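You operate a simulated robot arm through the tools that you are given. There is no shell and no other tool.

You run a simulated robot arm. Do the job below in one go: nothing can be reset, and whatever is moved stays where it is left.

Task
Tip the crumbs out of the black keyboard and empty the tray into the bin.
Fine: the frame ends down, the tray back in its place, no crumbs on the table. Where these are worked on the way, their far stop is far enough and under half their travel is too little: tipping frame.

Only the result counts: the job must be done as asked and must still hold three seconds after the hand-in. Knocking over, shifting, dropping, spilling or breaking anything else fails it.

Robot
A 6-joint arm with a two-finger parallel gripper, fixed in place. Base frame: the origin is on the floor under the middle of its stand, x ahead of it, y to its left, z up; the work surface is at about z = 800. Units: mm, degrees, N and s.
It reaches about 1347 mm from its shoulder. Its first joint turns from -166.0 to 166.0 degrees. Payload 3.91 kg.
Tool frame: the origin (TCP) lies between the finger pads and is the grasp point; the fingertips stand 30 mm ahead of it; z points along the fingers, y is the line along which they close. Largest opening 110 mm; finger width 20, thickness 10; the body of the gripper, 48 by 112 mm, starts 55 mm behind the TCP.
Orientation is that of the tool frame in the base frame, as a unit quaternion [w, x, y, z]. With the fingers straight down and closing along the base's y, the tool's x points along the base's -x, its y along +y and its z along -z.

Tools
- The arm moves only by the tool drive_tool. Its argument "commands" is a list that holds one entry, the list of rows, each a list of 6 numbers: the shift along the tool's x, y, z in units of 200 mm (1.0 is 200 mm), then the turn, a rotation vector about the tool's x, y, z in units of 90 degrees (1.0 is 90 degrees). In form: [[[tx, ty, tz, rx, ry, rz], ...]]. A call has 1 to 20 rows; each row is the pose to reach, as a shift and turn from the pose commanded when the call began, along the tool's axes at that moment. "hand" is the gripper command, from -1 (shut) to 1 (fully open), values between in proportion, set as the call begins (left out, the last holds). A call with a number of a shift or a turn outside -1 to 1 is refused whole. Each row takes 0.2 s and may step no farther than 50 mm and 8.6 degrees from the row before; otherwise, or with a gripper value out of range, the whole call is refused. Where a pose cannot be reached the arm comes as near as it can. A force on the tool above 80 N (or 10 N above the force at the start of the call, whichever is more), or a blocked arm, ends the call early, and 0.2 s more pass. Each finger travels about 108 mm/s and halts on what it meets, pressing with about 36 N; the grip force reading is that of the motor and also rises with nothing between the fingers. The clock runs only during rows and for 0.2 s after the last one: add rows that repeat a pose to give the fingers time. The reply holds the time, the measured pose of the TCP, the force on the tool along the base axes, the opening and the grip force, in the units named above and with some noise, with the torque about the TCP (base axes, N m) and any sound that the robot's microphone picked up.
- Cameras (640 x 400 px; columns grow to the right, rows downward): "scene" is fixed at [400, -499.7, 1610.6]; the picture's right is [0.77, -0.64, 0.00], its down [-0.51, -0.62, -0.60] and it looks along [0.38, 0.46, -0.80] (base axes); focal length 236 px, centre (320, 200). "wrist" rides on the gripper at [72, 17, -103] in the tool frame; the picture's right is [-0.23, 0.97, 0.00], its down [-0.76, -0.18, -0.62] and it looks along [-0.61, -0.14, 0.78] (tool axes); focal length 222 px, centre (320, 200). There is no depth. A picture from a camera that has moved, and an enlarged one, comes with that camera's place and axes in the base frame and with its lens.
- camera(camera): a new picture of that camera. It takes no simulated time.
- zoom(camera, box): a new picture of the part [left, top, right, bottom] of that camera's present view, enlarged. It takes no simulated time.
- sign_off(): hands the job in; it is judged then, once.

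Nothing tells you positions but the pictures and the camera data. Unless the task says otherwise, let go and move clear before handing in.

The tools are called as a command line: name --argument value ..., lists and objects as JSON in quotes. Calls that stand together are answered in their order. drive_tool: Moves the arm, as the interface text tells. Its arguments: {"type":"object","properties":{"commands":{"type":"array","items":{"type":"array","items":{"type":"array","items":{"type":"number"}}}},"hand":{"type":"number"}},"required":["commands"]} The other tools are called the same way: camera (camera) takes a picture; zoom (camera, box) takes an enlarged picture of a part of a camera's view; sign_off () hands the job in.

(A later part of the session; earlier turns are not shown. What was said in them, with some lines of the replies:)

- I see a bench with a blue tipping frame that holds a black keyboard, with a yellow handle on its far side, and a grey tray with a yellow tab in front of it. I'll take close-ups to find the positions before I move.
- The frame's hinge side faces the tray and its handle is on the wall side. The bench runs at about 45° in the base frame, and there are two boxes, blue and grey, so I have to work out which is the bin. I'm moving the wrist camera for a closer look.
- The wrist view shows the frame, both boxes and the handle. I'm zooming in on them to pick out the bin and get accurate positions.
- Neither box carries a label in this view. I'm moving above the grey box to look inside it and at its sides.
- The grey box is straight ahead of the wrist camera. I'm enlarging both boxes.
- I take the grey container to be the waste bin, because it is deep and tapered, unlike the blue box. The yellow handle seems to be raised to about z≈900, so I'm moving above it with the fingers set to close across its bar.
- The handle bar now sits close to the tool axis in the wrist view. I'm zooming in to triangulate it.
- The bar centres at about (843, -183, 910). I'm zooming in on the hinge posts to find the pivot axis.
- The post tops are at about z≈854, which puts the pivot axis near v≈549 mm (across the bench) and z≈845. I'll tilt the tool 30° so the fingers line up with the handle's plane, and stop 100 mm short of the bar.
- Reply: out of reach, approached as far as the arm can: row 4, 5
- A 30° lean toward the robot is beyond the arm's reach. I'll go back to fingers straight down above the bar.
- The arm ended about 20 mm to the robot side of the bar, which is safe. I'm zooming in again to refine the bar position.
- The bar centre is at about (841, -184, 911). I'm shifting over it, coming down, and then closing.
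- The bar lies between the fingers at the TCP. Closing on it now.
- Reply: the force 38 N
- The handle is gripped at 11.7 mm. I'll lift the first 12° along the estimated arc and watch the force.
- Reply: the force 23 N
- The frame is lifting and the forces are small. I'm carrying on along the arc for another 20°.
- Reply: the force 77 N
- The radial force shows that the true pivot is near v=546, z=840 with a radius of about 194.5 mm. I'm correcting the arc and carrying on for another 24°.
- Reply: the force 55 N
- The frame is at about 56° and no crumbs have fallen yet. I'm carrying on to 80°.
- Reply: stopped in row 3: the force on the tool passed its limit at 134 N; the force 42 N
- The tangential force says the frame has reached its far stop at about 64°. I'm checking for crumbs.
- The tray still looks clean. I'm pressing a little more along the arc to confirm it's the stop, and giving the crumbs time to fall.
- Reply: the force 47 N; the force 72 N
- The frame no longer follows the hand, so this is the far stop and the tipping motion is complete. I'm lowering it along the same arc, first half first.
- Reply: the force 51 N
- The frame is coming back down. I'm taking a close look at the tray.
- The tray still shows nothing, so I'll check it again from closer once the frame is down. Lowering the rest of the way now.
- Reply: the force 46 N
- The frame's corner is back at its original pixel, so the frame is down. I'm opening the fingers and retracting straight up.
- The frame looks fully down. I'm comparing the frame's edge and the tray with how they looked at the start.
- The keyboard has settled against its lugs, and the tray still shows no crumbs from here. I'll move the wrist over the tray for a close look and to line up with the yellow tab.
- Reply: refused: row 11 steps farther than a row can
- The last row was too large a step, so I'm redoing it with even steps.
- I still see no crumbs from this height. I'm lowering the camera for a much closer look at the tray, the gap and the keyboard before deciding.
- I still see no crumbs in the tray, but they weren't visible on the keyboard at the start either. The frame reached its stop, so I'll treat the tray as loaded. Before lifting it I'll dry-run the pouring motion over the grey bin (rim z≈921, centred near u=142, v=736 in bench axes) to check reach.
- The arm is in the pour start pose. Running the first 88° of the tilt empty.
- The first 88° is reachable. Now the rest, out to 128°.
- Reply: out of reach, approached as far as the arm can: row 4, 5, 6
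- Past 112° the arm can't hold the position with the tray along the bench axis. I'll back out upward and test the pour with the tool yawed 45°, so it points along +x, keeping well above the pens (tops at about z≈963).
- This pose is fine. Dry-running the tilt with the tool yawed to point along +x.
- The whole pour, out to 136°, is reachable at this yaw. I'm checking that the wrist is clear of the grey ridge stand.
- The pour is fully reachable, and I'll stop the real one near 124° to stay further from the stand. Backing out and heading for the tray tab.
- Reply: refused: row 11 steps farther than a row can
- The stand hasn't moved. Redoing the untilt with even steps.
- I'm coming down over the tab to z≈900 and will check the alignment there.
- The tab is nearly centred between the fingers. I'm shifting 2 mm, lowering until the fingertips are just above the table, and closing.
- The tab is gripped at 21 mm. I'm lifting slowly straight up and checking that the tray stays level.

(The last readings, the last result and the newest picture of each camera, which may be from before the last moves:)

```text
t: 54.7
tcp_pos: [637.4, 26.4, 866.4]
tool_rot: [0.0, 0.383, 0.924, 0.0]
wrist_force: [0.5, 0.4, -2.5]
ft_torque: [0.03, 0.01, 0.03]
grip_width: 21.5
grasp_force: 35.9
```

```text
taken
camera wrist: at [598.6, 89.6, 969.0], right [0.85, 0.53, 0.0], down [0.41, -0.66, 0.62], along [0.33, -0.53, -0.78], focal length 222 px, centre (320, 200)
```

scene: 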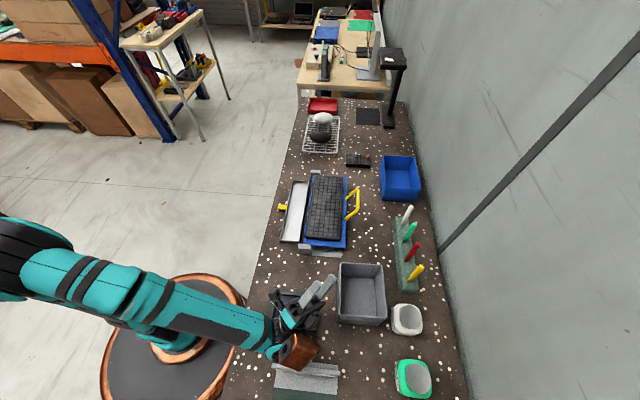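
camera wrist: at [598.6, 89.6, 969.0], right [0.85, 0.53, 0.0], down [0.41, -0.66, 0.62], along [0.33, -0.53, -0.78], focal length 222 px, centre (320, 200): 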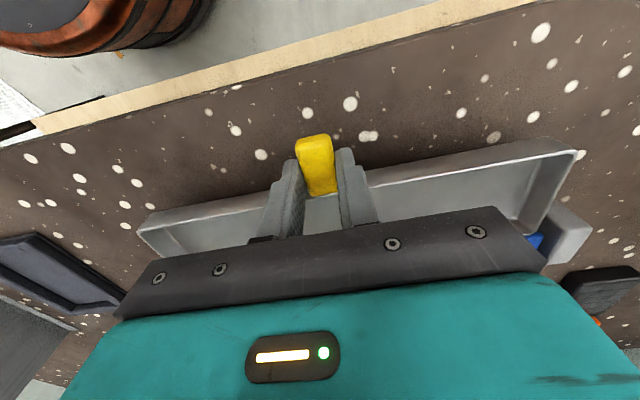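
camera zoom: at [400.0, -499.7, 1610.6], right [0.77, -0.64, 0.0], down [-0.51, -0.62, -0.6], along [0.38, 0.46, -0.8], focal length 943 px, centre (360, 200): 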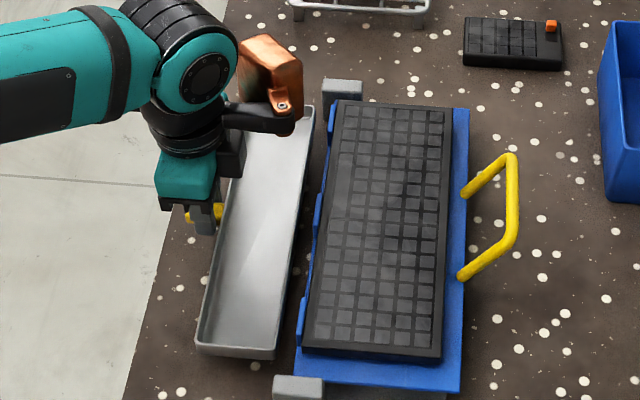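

The tray lifts cleanly and stays level, at about 0.25 kg. Raising it to transit height.

drive_tool --commands '[[[0, 0, -0.15, 0, 0, 0], [0, 0, -0.32, 0, 0, 0], [0, 0, -0.49, 0, 0, 0], [0, 0, -0.66, 0, 0, 0], [0, 0, -0.83, 0, 0, 0], [0, 0, -1.0, 0, 0, 0], [0, 0, -1.0, 0, 0, 0]]]'

drive_tool --commands '[[[-0.08, -0.04, 0, 0, 0, 0], [-0.2, -0.1, 0, 0, 0, 0], [-0.34, -0.165, 0, 0, 0, 0], [-0.48, -0.23, 0, 0, 0, 0], [-0.62, -0.3, 0, 0, 0, 0], [-0.76, -0.37, 0, 0, 0, 0], [-0.88, -0.425, 0, 0, 0, 0], [-0.9365, -0.4525, 0, 0, 0, 0], [-0.9365, -0.4525, 0, 0, 0, 0]]]'

camera --camera "scene"

camera --camera "wrist"

```text
t: 56.3
tcp_pos: [637.5, 27.0, 1065.5]
tool_rot: [0.0, 0.383, 0.924, 0.0]
wrist_force: [2.1, -0.1, -2.1]
ft_torque: [0.05, 0.04, 0.02]
grip_width: 21.5
grasp_force: 35.3
```

```text
t: 58.3
tcp_pos: [706.4, -169.5, 1066.3]
tool_rot: [0.0, 0.382, 0.924, 0.0]
wrist_force: [-0.1, -0.4, -1.3]
ft_torque: [0.04, 0.08, 0.02]
grip_width: 21.4
grasp_force: 35.8
```

```text
taken
```

scene: 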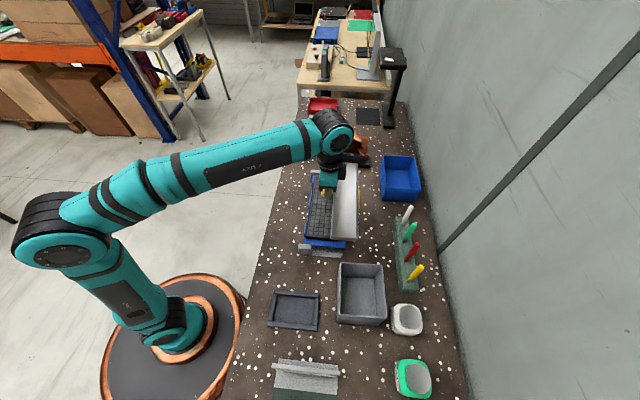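

```text
taken
camera wrist: at [667.3, -106.2, 1169.1], right [0.85, 0.53, 0.0], down [0.41, -0.66, 0.62], along [0.33, -0.53, -0.78], focal length 222 px, centre (320, 200)
```

wrist: 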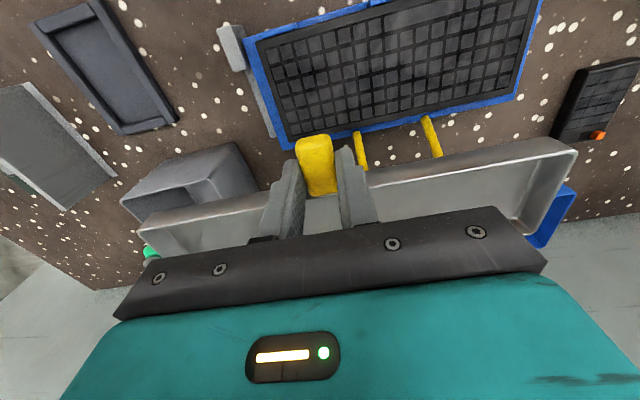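

The tray is carried level over the bench. I'm looking inside it before moving on.

zoom --camera "scene" --box '[300, 140, 400, 260]'

zoom --camera "scene" --box '[275, 180, 325, 260]'

```text
3.33 times, centred on (350, 200) of scene
camera zoom: at [400.0, -499.7, 1610.6], right [0.77, -0.64, 0.0], down [-0.51, -0.62, -0.6], along [0.38, 0.46, -0.8], focal length 786 px, centre (220, 200)
```

zoom: 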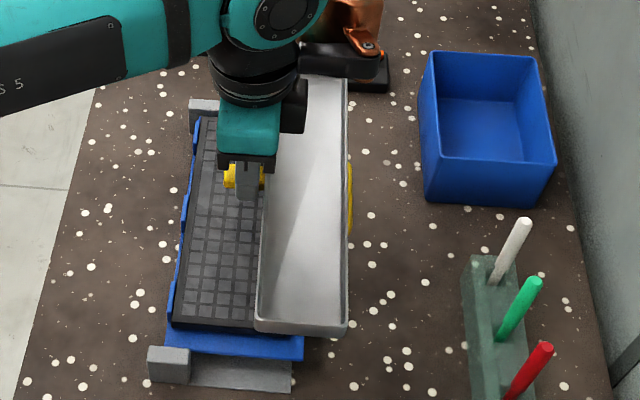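

```text
5.00 times, centred on (300, 220) of scene
camera zoom: at [400.0, -499.7, 1610.6], right [0.77, -0.64, 0.0], down [-0.51, -0.62, -0.6], along [0.38, 0.46, -0.8], focal length 1178 px, centre (420, 100)
```

zoom: 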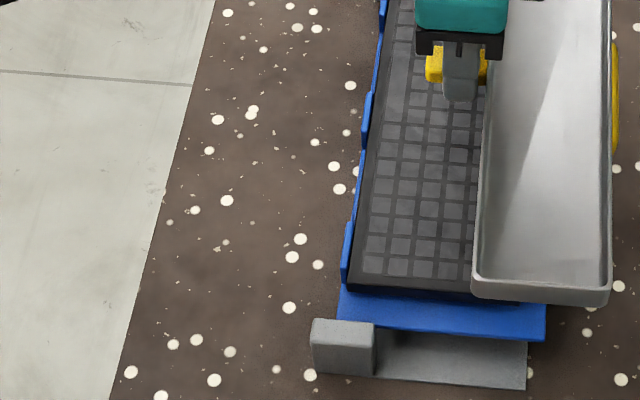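

Nothing shows in it, and the table where it stood is clean. Moving on to the pour start pose beside the grey bin with the 45° yaw.

drive_tool --commands '[[[-0.08, -0.04, 0, 0, 0, 0.05], [-0.2, -0.1, 0, 0, 0, 0.12], [-0.34, -0.165, -0.01, 0, 0, 0.2], [-0.48, -0.23, -0.01, 0, 0, 0.28], [-0.62, -0.3, -0.02, 0, 0, 0.36], [-0.76, -0.37, -0.02, 0, 0, 0.43], [-0.88, -0.425, -0.02, 0, 0, 0.48], [-0.9385, -0.458, -0.02, 0, 0, 0.5], [-0.9385, -0.458, -0.02, 0, 0, 0.5]]]'

camera --camera "scene"

camera --camera "wrist"

```text
t: 60.3
tcp_pos: [774.2, -369.7, 1069.4]
tool_rot: [0.0, 0.708, 0.706, 0.0]
wrist_force: [-0.7, 0.5, -2.3]
ft_torque: [0.06, -0.03, 0.01]
grip_width: 21.2
grasp_force: 36.1
```

```text
taken
```

scene: 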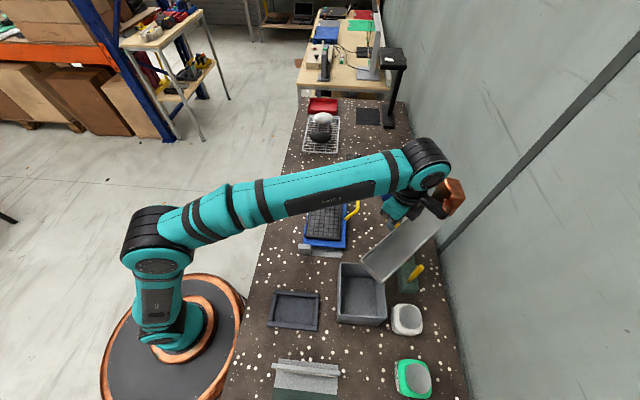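

```text
taken
camera wrist: at [791.1, -294.8, 1172.9], right [0.97, -0.23, 0.0], down [-0.18, -0.76, 0.62], along [-0.14, -0.61, -0.78], focal length 222 px, centre (320, 200)
```

wrist: 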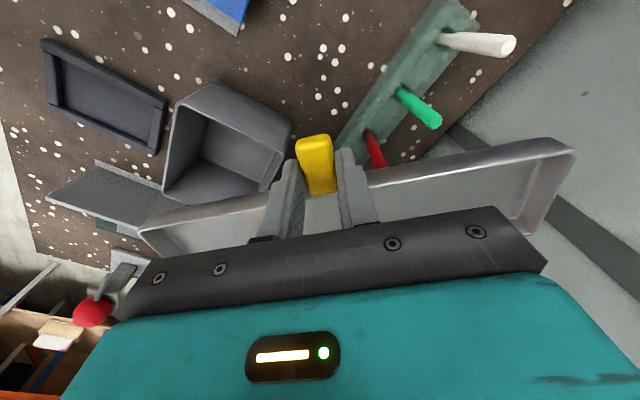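

The tray's low end sits over the bin as planned. I'm tilting slowly and lowering the lip to just above the rim.

drive_tool --commands '[[[0.01, -0.0185, 0.028, -0.0667, 0, 0], [0.02, -0.0445, 0.0775, -0.1333, 0, 0], [0.025, -0.081, 0.1295, -0.2, 0, 0], [0.025, -0.1155, 0.1595, -0.2667, 0, 0], [0.025, -0.1565, 0.1435, -0.3333, 0, 0], [0.025, -0.2045, 0.1075, -0.4, 0, 0], [0.025, -0.2585, 0.0665, -0.4667, 0, 0], [0.025, -0.3185, 0.0265, -0.5333, 0, 0], [0.025, -0.3825, -0.0065, -0.6, 0, 0], [0.025, -0.3825, -0.0065, -0.6, 0, 0]]]'

camera --camera "scene"

zoom --camera "scene" --box '[310, 190, 450, 340]'

```text
t: 62.5
tcp_pos: [697.0, -361.9, 1070.8]
tool_rot: [0.321, 0.63, 0.63, 0.321]
wrist_force: [0.4, 0.0, -1.4]
ft_torque: [0.08, 0.03, -0.01]
grip_width: 21.2
grasp_force: 36.2
```

```text
taken
```

scene: 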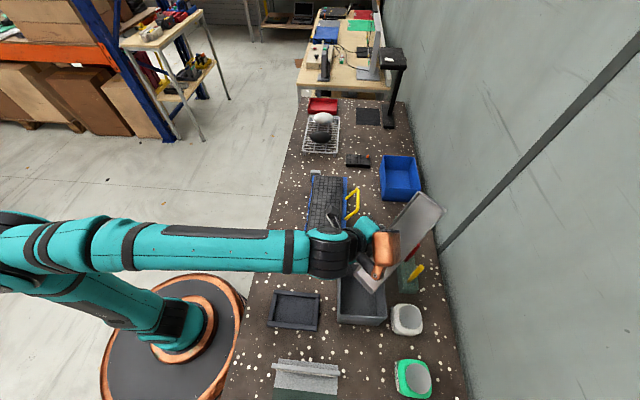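

```text
2.67 times, centred on (380, 265) of scene
camera zoom: at [400.0, -499.7, 1610.6], right [0.77, -0.64, 0.0], down [-0.51, -0.62, -0.6], along [0.38, 0.46, -0.8], focal length 628 px, centre (160, 27)
```

zoom: 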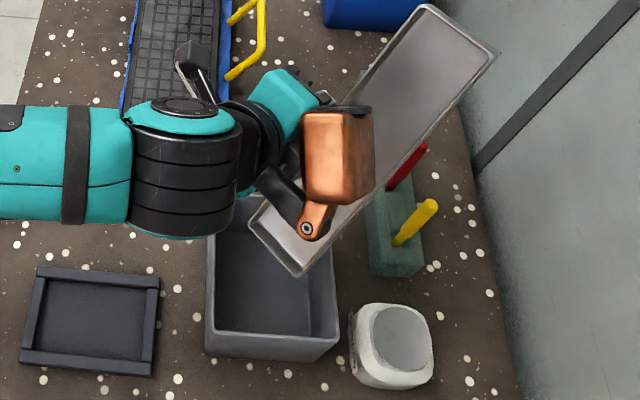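

The lip is over the centre of the bin. I'm tilting on to 124° and holding there so everything drops out.

drive_tool --commands '[[[0, -0.0187, -0.0717, -0.0667, 0, 0], [0, -0.0457, -0.1411, -0.1333, 0, 0], [0, -0.0805, -0.2086, -0.2, 0, 0], [0, -0.1183, -0.2751, -0.2667, 0, 0], [0, -0.1634, -0.3381, -0.3333, 0, 0], [0, -0.2157, -0.3965, -0.4, 0, 0], [0, -0.2739, -0.4493, -0.4667, 0, 0], [0, -0.3374, -0.4966, -0.5333, 0, 0], [0, -0.4017, -0.54, -0.6, 0, 0], [0, -0.4708, -0.5764, -0.6667, 0, 0], [0, -0.5427, -0.6057, -0.7333, 0, 0], [0, -0.5926, -0.6207, -0.7778, 0, 0], [0, -0.5926, -0.6207, -0.7778, 0, 0], [0, -0.5926, -0.6207, -0.7778, 0, 0], [0, -0.5926, -0.6207, -0.7778, 0, 0], [0, -0.5926, -0.6207, -0.7778, 0, 0], [0, -0.5926, -0.6207, -0.7778, 0, 0], [0, -0.5926, -0.6207, -0.7778, 0, 0]]]'

camera --camera "scene"

zoom --camera "scene" --box '[270, 220, 430, 360]'

```text
t: 66.3
tcp_pos: [526.0, -362.0, 1048.7]
tool_rot: [0.624, 0.332, 0.332, 0.624]
wrist_force: [0.0, -0.5, -1.2]
ft_torque: [0.08, 0.05, -0.01]
grip_width: 21.3
grasp_force: 36.4
```

```text
taken
```

scene: 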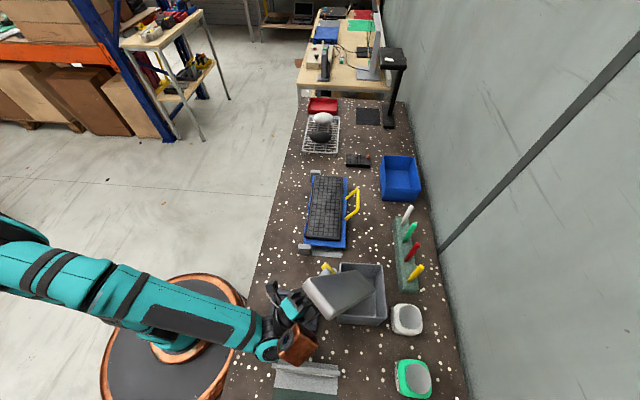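

```text
2.86 times, centred on (350, 290) of scene
camera zoom: at [400.0, -499.7, 1610.6], right [0.77, -0.64, 0.0], down [-0.51, -0.62, -0.6], along [0.38, 0.46, -0.8], focal length 673 px, centre (234, -57)
```

zoom: 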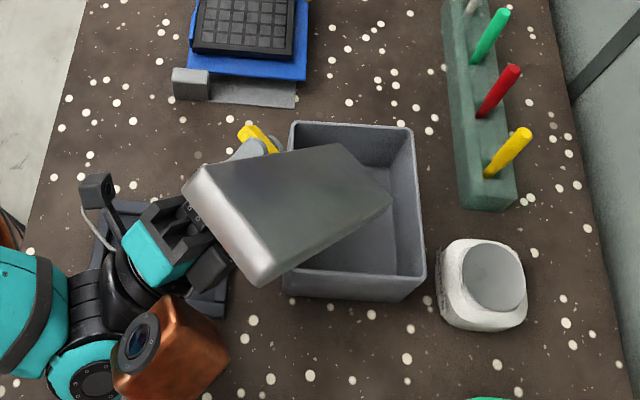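

The tray is upside down with its lip over the bin. I'm checking the bin and the table around it.

zoom --camera "scene" --box '[335, 255, 395, 330]'

camera --camera "wrist"

```text
5.33 times, centred on (365, 292) of scene
camera zoom: at [400.0, -499.7, 1610.6], right [0.77, -0.64, 0.0], down [-0.51, -0.62, -0.6], along [0.38, 0.46, -0.8], focal length 1257 px, centre (80, -293)
```

zoom: 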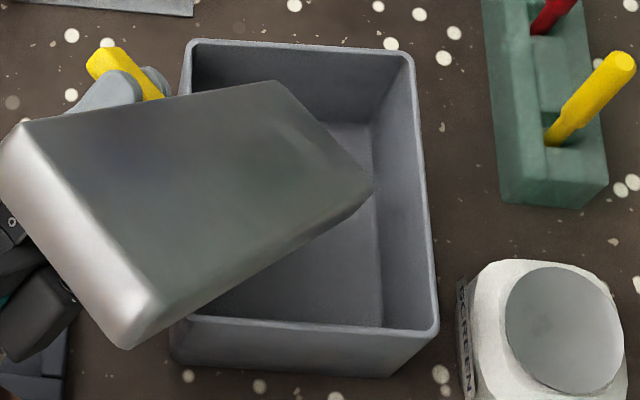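

```text
taken
camera wrist: at [432.4, -289.4, 1004.3], right [-0.54, -0.23, 0.81], down [-0.42, -0.76, -0.5], along [0.73, -0.61, 0.32], focal length 222 px, centre (320, 200)
```

wrist: 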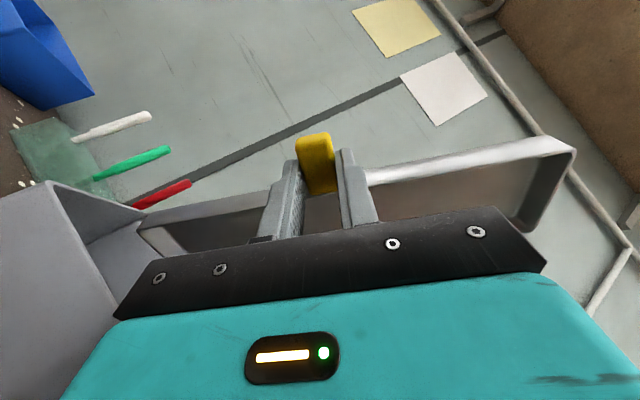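

The pour is done. Reversing the tilt along the same path.

drive_tool --commands '[[[0, 0.0029, 0.052, 0.0444, 0, 0], [0, 0.0, 0.1297, 0.1111, 0, 0], [0, -0.0106, 0.207, 0.1778, 0, 0], [0, -0.0294, 0.2823, 0.2444, 0, 0], [0, -0.0522, 0.3581, 0.3111, 0, 0], [0, -0.082, 0.4308, 0.3778, 0, 0], [0, -0.119, 0.5, 0.4444, 0, 0], [0, -0.1627, 0.564, 0.5111, 0, 0], [0, -0.2122, 0.6222, 0.5778, 0, 0], [0, -0.2637, 0.678, 0.6444, 0, 0], [0, -0.3197, 0.727, 0.7111, 0, 0], [0, -0.3807, 0.7691, 0.7778, 0, 0], [0, -0.3807, 0.7691, 0.7778, 0, 0]]]'

drive_tool --commands '[[[0, 0.0445, 0.0468, 0.0667, 0, 0], [0, 0.0879, 0.0894, 0.1333, 0, 0], [0, 0.1277, 0.1273, 0.2, 0, 0], [0, 0.164, 0.1602, 0.2667, 0, 0], [0, 0.1962, 0.1875, 0.3333, 0, 0], [0, 0.2246, 0.2095, 0.4, 0, 0], [0, 0.2442, 0.228, 0.4667, 0, 0], [0, 0.2591, 0.24, 0.5333, 0, 0], [0, 0.2696, 0.246, 0.6, 0, 0], [0, 0.2696, 0.246, 0.6, 0, 0]]]'

camera --camera "scene"

camera --camera "wrist"

zoom --camera "scene" --box '[310, 230, 450, 350]'

```text
t: 69.1
tcp_pos: [696.8, -362.4, 1071.6]
tool_rot: [0.321, 0.63, 0.63, 0.322]
wrist_force: [-0.2, 0.5, -1.7]
ft_torque: [0.09, 0.04, -0.02]
grip_width: 21.2
grasp_force: 36.4
```

```text
t: 71.3
tcp_pos: [769.0, -363.8, 1085.0]
tool_rot: [0.0, 0.707, 0.707, 0.001]
wrist_force: [-0.2, -0.9, -0.9]
ft_torque: [0.08, 0.03, -0.02]
grip_width: 21.4
grasp_force: 36.0
```

```text
taken
```

scene: 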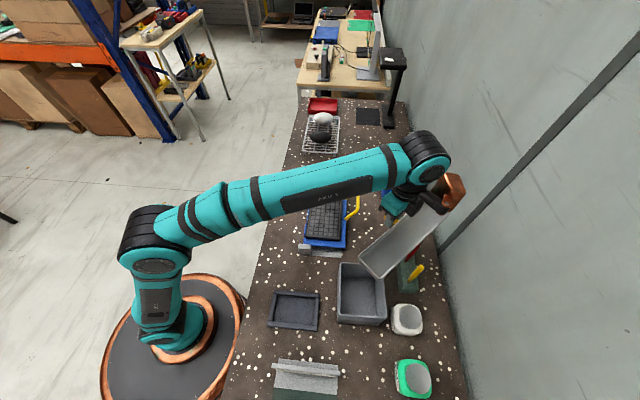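

```text
taken
camera wrist: at [786.3, -289.7, 1188.7], right [0.97, -0.23, 0.0], down [-0.18, -0.76, 0.62], along [-0.14, -0.61, -0.78], focal length 222 px, centre (320, 200)
```

wrist: 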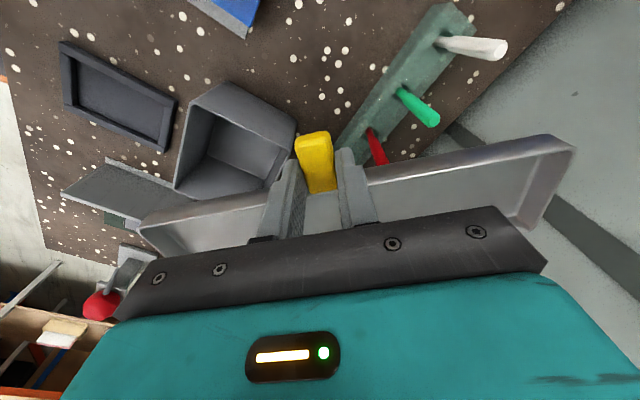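

```text
3.33 times, centred on (380, 290) of scene
camera zoom: at [400.0, -499.7, 1610.6], right [0.77, -0.64, 0.0], down [-0.51, -0.62, -0.6], along [0.38, 0.46, -0.8], focal length 786 px, centre (120, -100)
```

zoom: 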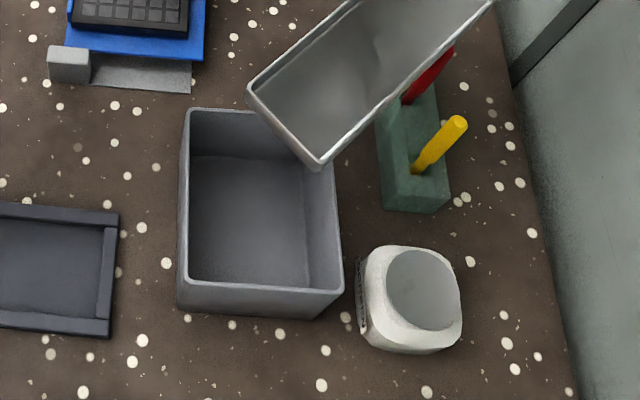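

The tray is upright again and the table and the bin's surroundings are clean. Carrying the tray back to its place.

drive_tool --commands '[[[0.08, -0.03, 0, 0, 0, -0.05], [0.2, -0.065, 0, 0, 0, -0.12], [0.34, -0.11, 0, 0, 0, -0.2], [0.48, -0.155, 0, 0, 0, -0.28], [0.62, -0.2, 0, 0, 0, -0.36], [0.76, -0.245, 0, 0, 0, -0.43], [0.9, -0.29, 0, 0, 0, -0.48], [0.97, -0.315, 0, 0, 0, -0.5], [0.97, -0.315, 0, 0, 0, -0.5]]]'

```text
t: 73.3
tcp_pos: [706.0, -169.3, 1086.2]
tool_rot: [0.0, 0.382, 0.924, -0.001]
wrist_force: [0.6, 0.1, -1.3]
ft_torque: [0.05, 0.06, 0.0]
grip_width: 21.2
grasp_force: 36.0
```

drive_tool --commands '[[[0.08, 0.04, 0, 0, 0, 0], [0.2, 0.1, 0, 0, 0, 0], [0.34, 0.165, 0, 0, 0, 0], [0.48, 0.23, 0, 0, 0, 0], [0.62, 0.3, 0, 0, 0, 0], [0.76, 0.37, 0, 0, 0, 0], [0.88, 0.425, 0, 0, 0, 0], [0.9342, 0.4504, 0, 0, 0, 0], [0.9342, 0.4504, 0, 0, 0, 0]]]'

drive_tool --commands '[[[0, 0, 0.15, 0, 0, 0], [0, 0, 0.32, 0, 0, 0], [0, 0, 0.49, 0, 0, 0], [0, 0, 0.66, 0, 0, 0], [0, 0, 0.83, 0, 0, 0], [0, 0, 1.0, 0, 0, 0], [0, 0, 1.0, 0, 0, 0]]]'

zoom --camera "scene" --box '[260, 150, 360, 250]'

camera --camera "wrist"

```text
t: 75.3
tcp_pos: [637.8, 26.3, 1085.8]
tool_rot: [-0.001, 0.383, 0.924, -0.001]
wrist_force: [-0.5, -0.5, -1.3]
ft_torque: [0.04, 0.03, -0.01]
grip_width: 21.0
grasp_force: 36.2
```

```text
t: 76.9
tcp_pos: [637.0, 26.8, 885.1]
tool_rot: [0.001, 0.382, 0.924, 0.0]
wrist_force: [0.1, -0.2, -1.7]
ft_torque: [0.06, 0.03, 0.01]
grip_width: 21.3
grasp_force: 36.3
```

```text
4.00 times, centred on (310, 200) of scene
camera zoom: at [400.0, -499.7, 1610.6], right [0.77, -0.64, 0.0], down [-0.51, -0.62, -0.6], along [0.38, 0.46, -0.8], focal length 943 px, centre (360, 200)
```

zoom: 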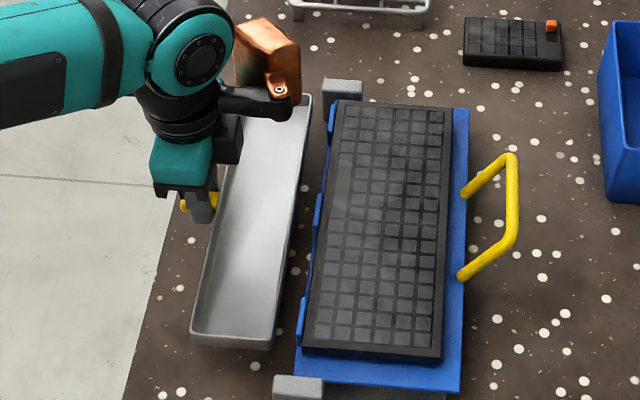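

```text
taken
camera wrist: at [597.8, 90.3, 988.7], right [0.85, 0.53, 0.0], down [0.41, -0.66, 0.62], along [0.33, -0.53, -0.78], focal length 222 px, centre (320, 200)
```

wrist: 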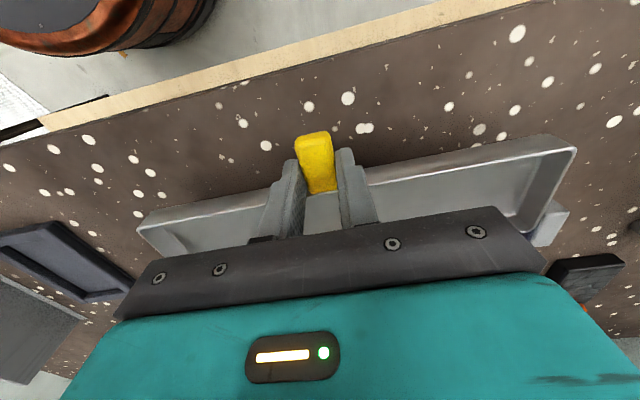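

The tray lines up with its place. Lowering it slowly until it touches the table.

drive_tool --commands '[[[0, 0, 0.08, 0, 0, 0], [0, 0, 0.15, 0, 0, 0], [0, 0, 0.2, 0, 0, 0], [0, 0, 0.23, 0, 0, 0], [0, 0, 0.245, 0, 0, 0], [0, 0, 0.245, 0, 0, 0]]]'

zoom --camera "scene" --box '[260, 170, 340, 250]'

camera --camera "wrist"

```text
t: 78.3
tcp_pos: [637.3, 26.9, 838.4]
tool_rot: [0.001, 0.381, 0.924, 0.0]
wrist_force: [0.8, 1.2, 8.0]
ft_torque: [-0.58, -0.58, 0.01]
grip_width: 21.2
grasp_force: 36.0
```

```text
5.00 times, centred on (300, 210) of scene
camera zoom: at [400.0, -499.7, 1610.6], right [0.77, -0.64, 0.0], down [-0.51, -0.62, -0.6], along [0.38, 0.46, -0.8], focal length 1178 px, centre (420, 150)
```

zoom: 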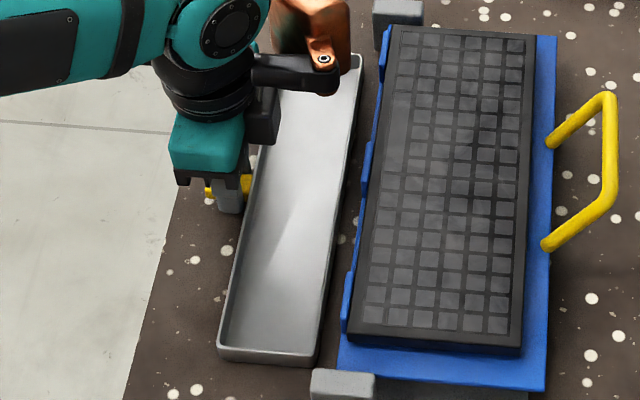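

```text
taken
camera wrist: at [598.5, 90.7, 940.4], right [0.85, 0.53, 0.0], down [0.41, -0.66, 0.62], along [0.33, -0.53, -0.78], focal length 222 px, centre (320, 200)
```

wrist: 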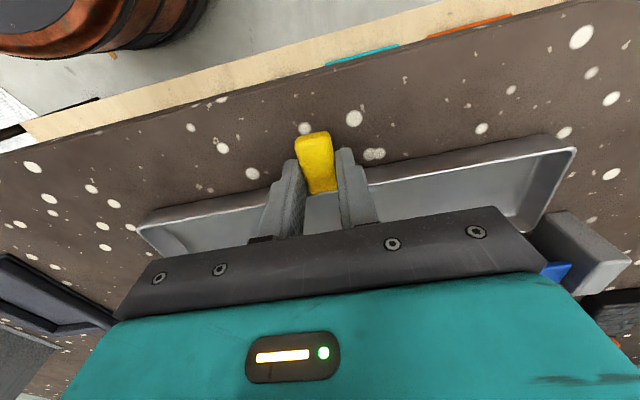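

One edge of the tray has touched down with about 2° of droop. I'm easing down 2 mm more and opening the fingers.

drive_tool --commands '[[[0, 0, 0.006, 0, 0, 0], [0, 0, 0.012, 0, 0, 0], [0, 0, 0.012, 0, 0, 0]]]'

drive_tool --commands '[[[0, 0, 0, 0, 0, 0], [0, 0, 0, 0, 0, 0], [0, 0, 0, 0, 0, 0]]]' --hand -0.1

zoom --camera "scene" --box '[260, 170, 340, 250]'

```text
t: 79.1
tcp_pos: [636.6, 27.6, 836.0]
tool_rot: [0.001, 0.383, 0.924, 0.001]
wrist_force: [0.5, -1.5, 29.6]
ft_torque: [-0.31, -0.27, 0.0]
grip_width: 21.7
grasp_force: 36.0
```

```text
t: 79.9
tcp_pos: [637.1, 28.1, 835.0]
tool_rot: [0.0, 0.383, 0.924, 0.0]
wrist_force: [0.0, -0.1, -0.5]
ft_torque: [-0.02, 0.05, 0.0]
grip_width: 49.6
grasp_force: 0.0
```

```text
5.00 times, centred on (300, 210) of scene
camera zoom: at [400.0, -499.7, 1610.6], right [0.77, -0.64, 0.0], down [-0.51, -0.62, -0.6], along [0.38, 0.46, -0.8], focal length 1178 px, centre (420, 150)
```

zoom: 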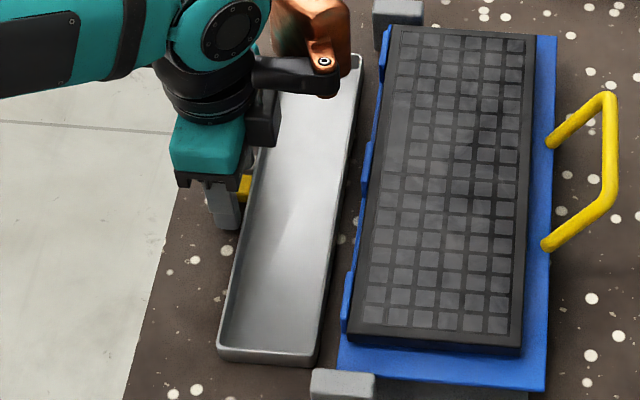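

The tray is back within 2–3 mm of its original spot. Retracting straight up to inspect.

drive_tool --commands '[[[0, 0, -0.1, 0, 0, 0], [0, 0, -0.3, 0, 0, 0], [0, 0, -0.5, 0, 0, 0], [0, 0, -0.7, 0, 0, 0], [0, 0, -0.9, 0, 0, 0], [0, 0, -0.9, 0, 0, 0]]]'

camera --camera "wrist"

zoom --camera "scene" --box '[270, 165, 370, 265]'

zoom --camera "scene" --box '[320, 250, 440, 340]'

```text
t: 81.3
tcp_pos: [637.6, 28.0, 1013.8]
tool_rot: [0.0, 0.382, 0.924, 0.001]
wrist_force: [-0.1, 0.3, -0.4]
ft_torque: [-0.02, 0.0, 0.01]
grip_width: 49.6
grasp_force: 0.1
```

```text
taken
camera wrist: at [598.2, 91.5, 1117.2], right [0.85, 0.53, 0.0], down [0.41, -0.66, 0.62], along [0.33, -0.53, -0.78], focal length 222 px, centre (320, 200)
```

wrist: 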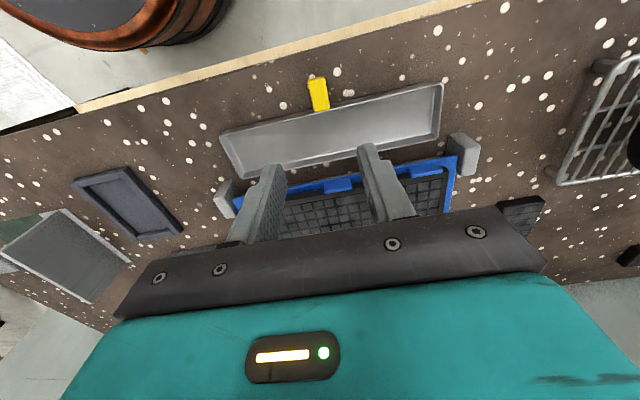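

```text
4.00 times, centred on (320, 215) of scene
camera zoom: at [400.0, -499.7, 1610.6], right [0.77, -0.64, 0.0], down [-0.51, -0.62, -0.6], along [0.38, 0.46, -0.8], focal length 943 px, centre (320, 140)
```

zoom: 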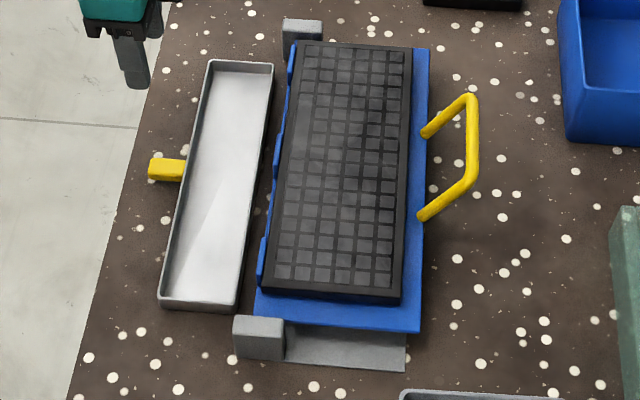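

```text
4.44 times, centred on (380, 295) of scene
camera zoom: at [400.0, -499.7, 1610.6], right [0.77, -0.64, 0.0], down [-0.51, -0.62, -0.6], along [0.38, 0.46, -0.8], focal length 1048 px, centre (53, -222)
```

zoom: 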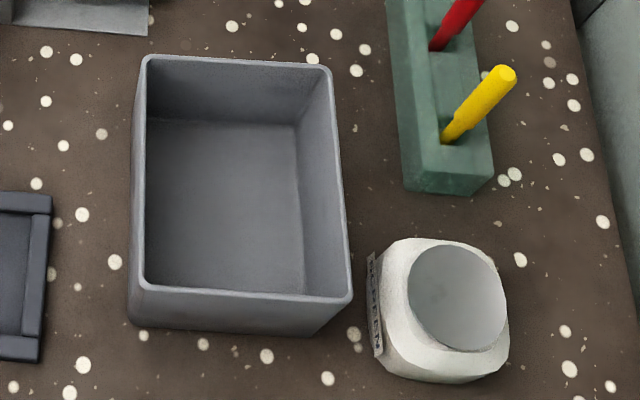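

The tray, frame, boxes and pens all look in place, and I see no crumbs on the table. I'll take one last overall look before handing in.

drive_tool --commands '[[[0.1, 0, -0.15, 0, 0, 0], [0.2, 0, -0.3, 0, 0, 0], [0.3, 0, -0.45, 0, 0, 0], [0.3, 0, -0.45, 0, 0, 0]]]'

camera --camera "scene"

zoom --camera "scene" --box '[260, 150, 400, 270]'

zoom --camera "wrist" --box '[180, 20, 500, 220]'

```text
t: 82.3
tcp_pos: [594.7, 70.5, 1104.7]
tool_rot: [0.0, 0.383, 0.924, -0.001]
wrist_force: [-0.4, 0.6, 0.0]
ft_torque: [-0.03, -0.01, -0.02]
grip_width: 49.5
grasp_force: 0.0
```

```text
taken
```

scene: 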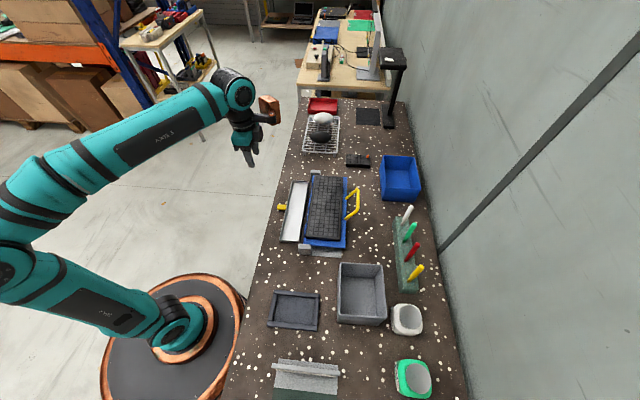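

```text
3.33 times, centred on (330, 210) of scene
camera zoom: at [400.0, -499.7, 1610.6], right [0.77, -0.64, 0.0], down [-0.51, -0.62, -0.6], along [0.38, 0.46, -0.8], focal length 786 px, centre (287, 167)
```

zoom: 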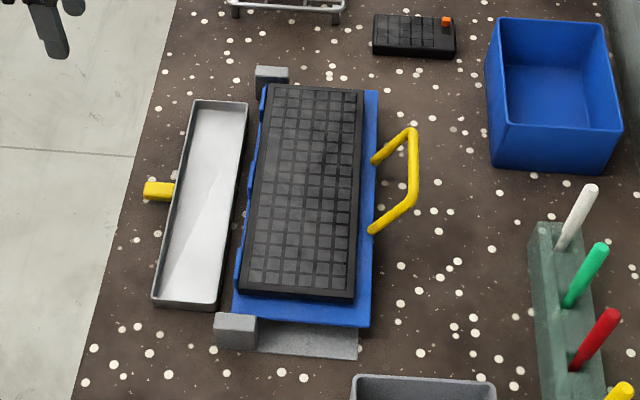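

```text
2.00 times, centred on (340, 120) of wrist
camera zoom: at [555.5, 133.4, 1207.2], right [0.85, 0.53, 0.0], down [0.41, -0.66, 0.62], along [0.33, -0.53, -0.78], focal length 444 px, centre (280, 360)
```

zoom: 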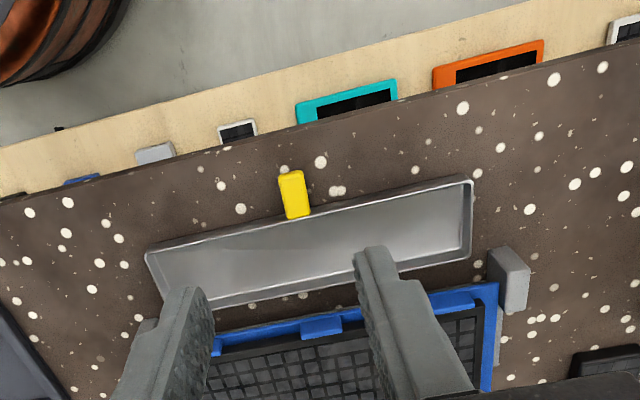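

There are some coloured items along the front of the bench that I hadn't seen before. I'm looking at them before I hand in.

zoom --camera "wrist" --box '[290, 10, 410, 90]'

zoom --camera "wrist" --box '[180, 50, 300, 130]'

camera --camera "wrist"

```text
5.00 times, centred on (350, 50) of wrist
camera zoom: at [555.5, 133.4, 1207.2], right [0.85, 0.53, 0.0], down [0.41, -0.66, 0.62], along [0.33, -0.53, -0.78], focal length 1111 px, centre (170, 950)
```

zoom: 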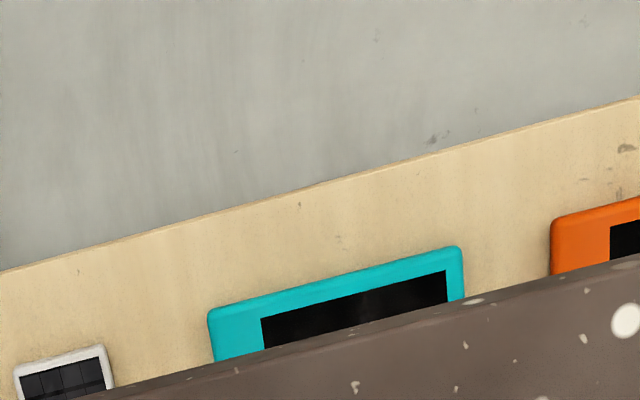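

```text
5.00 times, centred on (240, 90) of wrist
camera zoom: at [555.5, 133.4, 1207.2], right [0.85, 0.53, 0.0], down [0.41, -0.66, 0.62], along [0.33, -0.53, -0.78], focal length 1111 px, centre (720, 750)
```

zoom: 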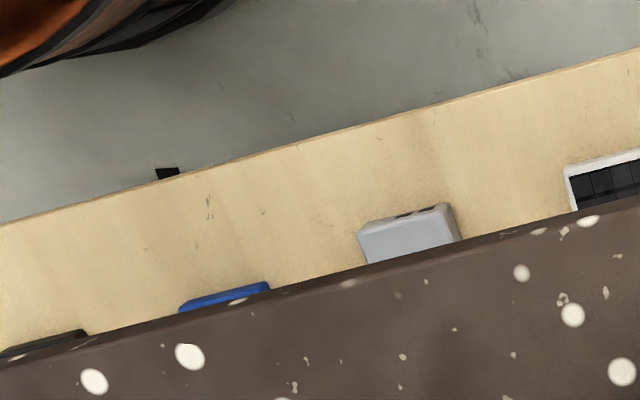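

```text
taken
camera wrist: at [555.5, 133.4, 1207.2], right [0.85, 0.53, 0.0], down [0.41, -0.66, 0.62], along [0.33, -0.53, -0.78], focal length 222 px, centre (320, 200)
```

wrist: 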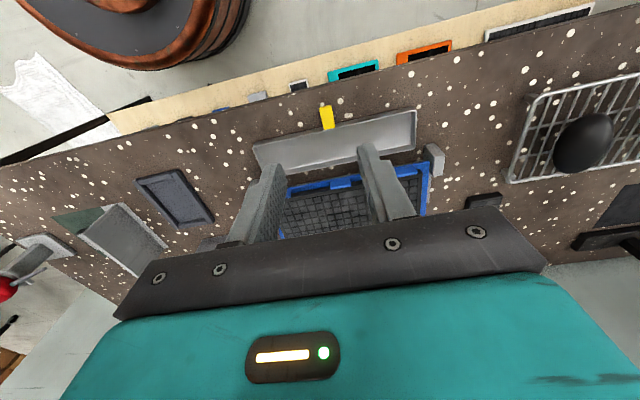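

The coloured items are just devices on a shelf under the bench. The frame is down, the tray is back within 2–3 mm of its spot, nothing else has moved and the gripper is clear, so I'm handing in.

sign_off

```text
The job is handed in.
```

I did every step and handed the job in, but I never saw any crumbs. There were none on the keyboard at the start, in the tray after tipping, or in the bin after the pour.

- **Tipping frame:** I raised it to its far stop at about 63°, where it stopped moving under load, and held it there for about 2 seconds. It is back down where it started. The keyboard slid about 6 mm inside the frame and now rests against the lugs.
- **Tray:** I tipped it to 124° with its lip over the grey bin and held it there for over a second. It is back within 2–3 mm of its original spot.
- **Bin choice:** There were two unlabelled boxes, grey and blue. I took the grey one for the bin because it is deeper and tapered. If the blue one was meant, the tray was emptied into the wrong box.
- **Table:** I saw no crumbs on it and nothing else appears to have moved. The gripper is open and clear of everything.
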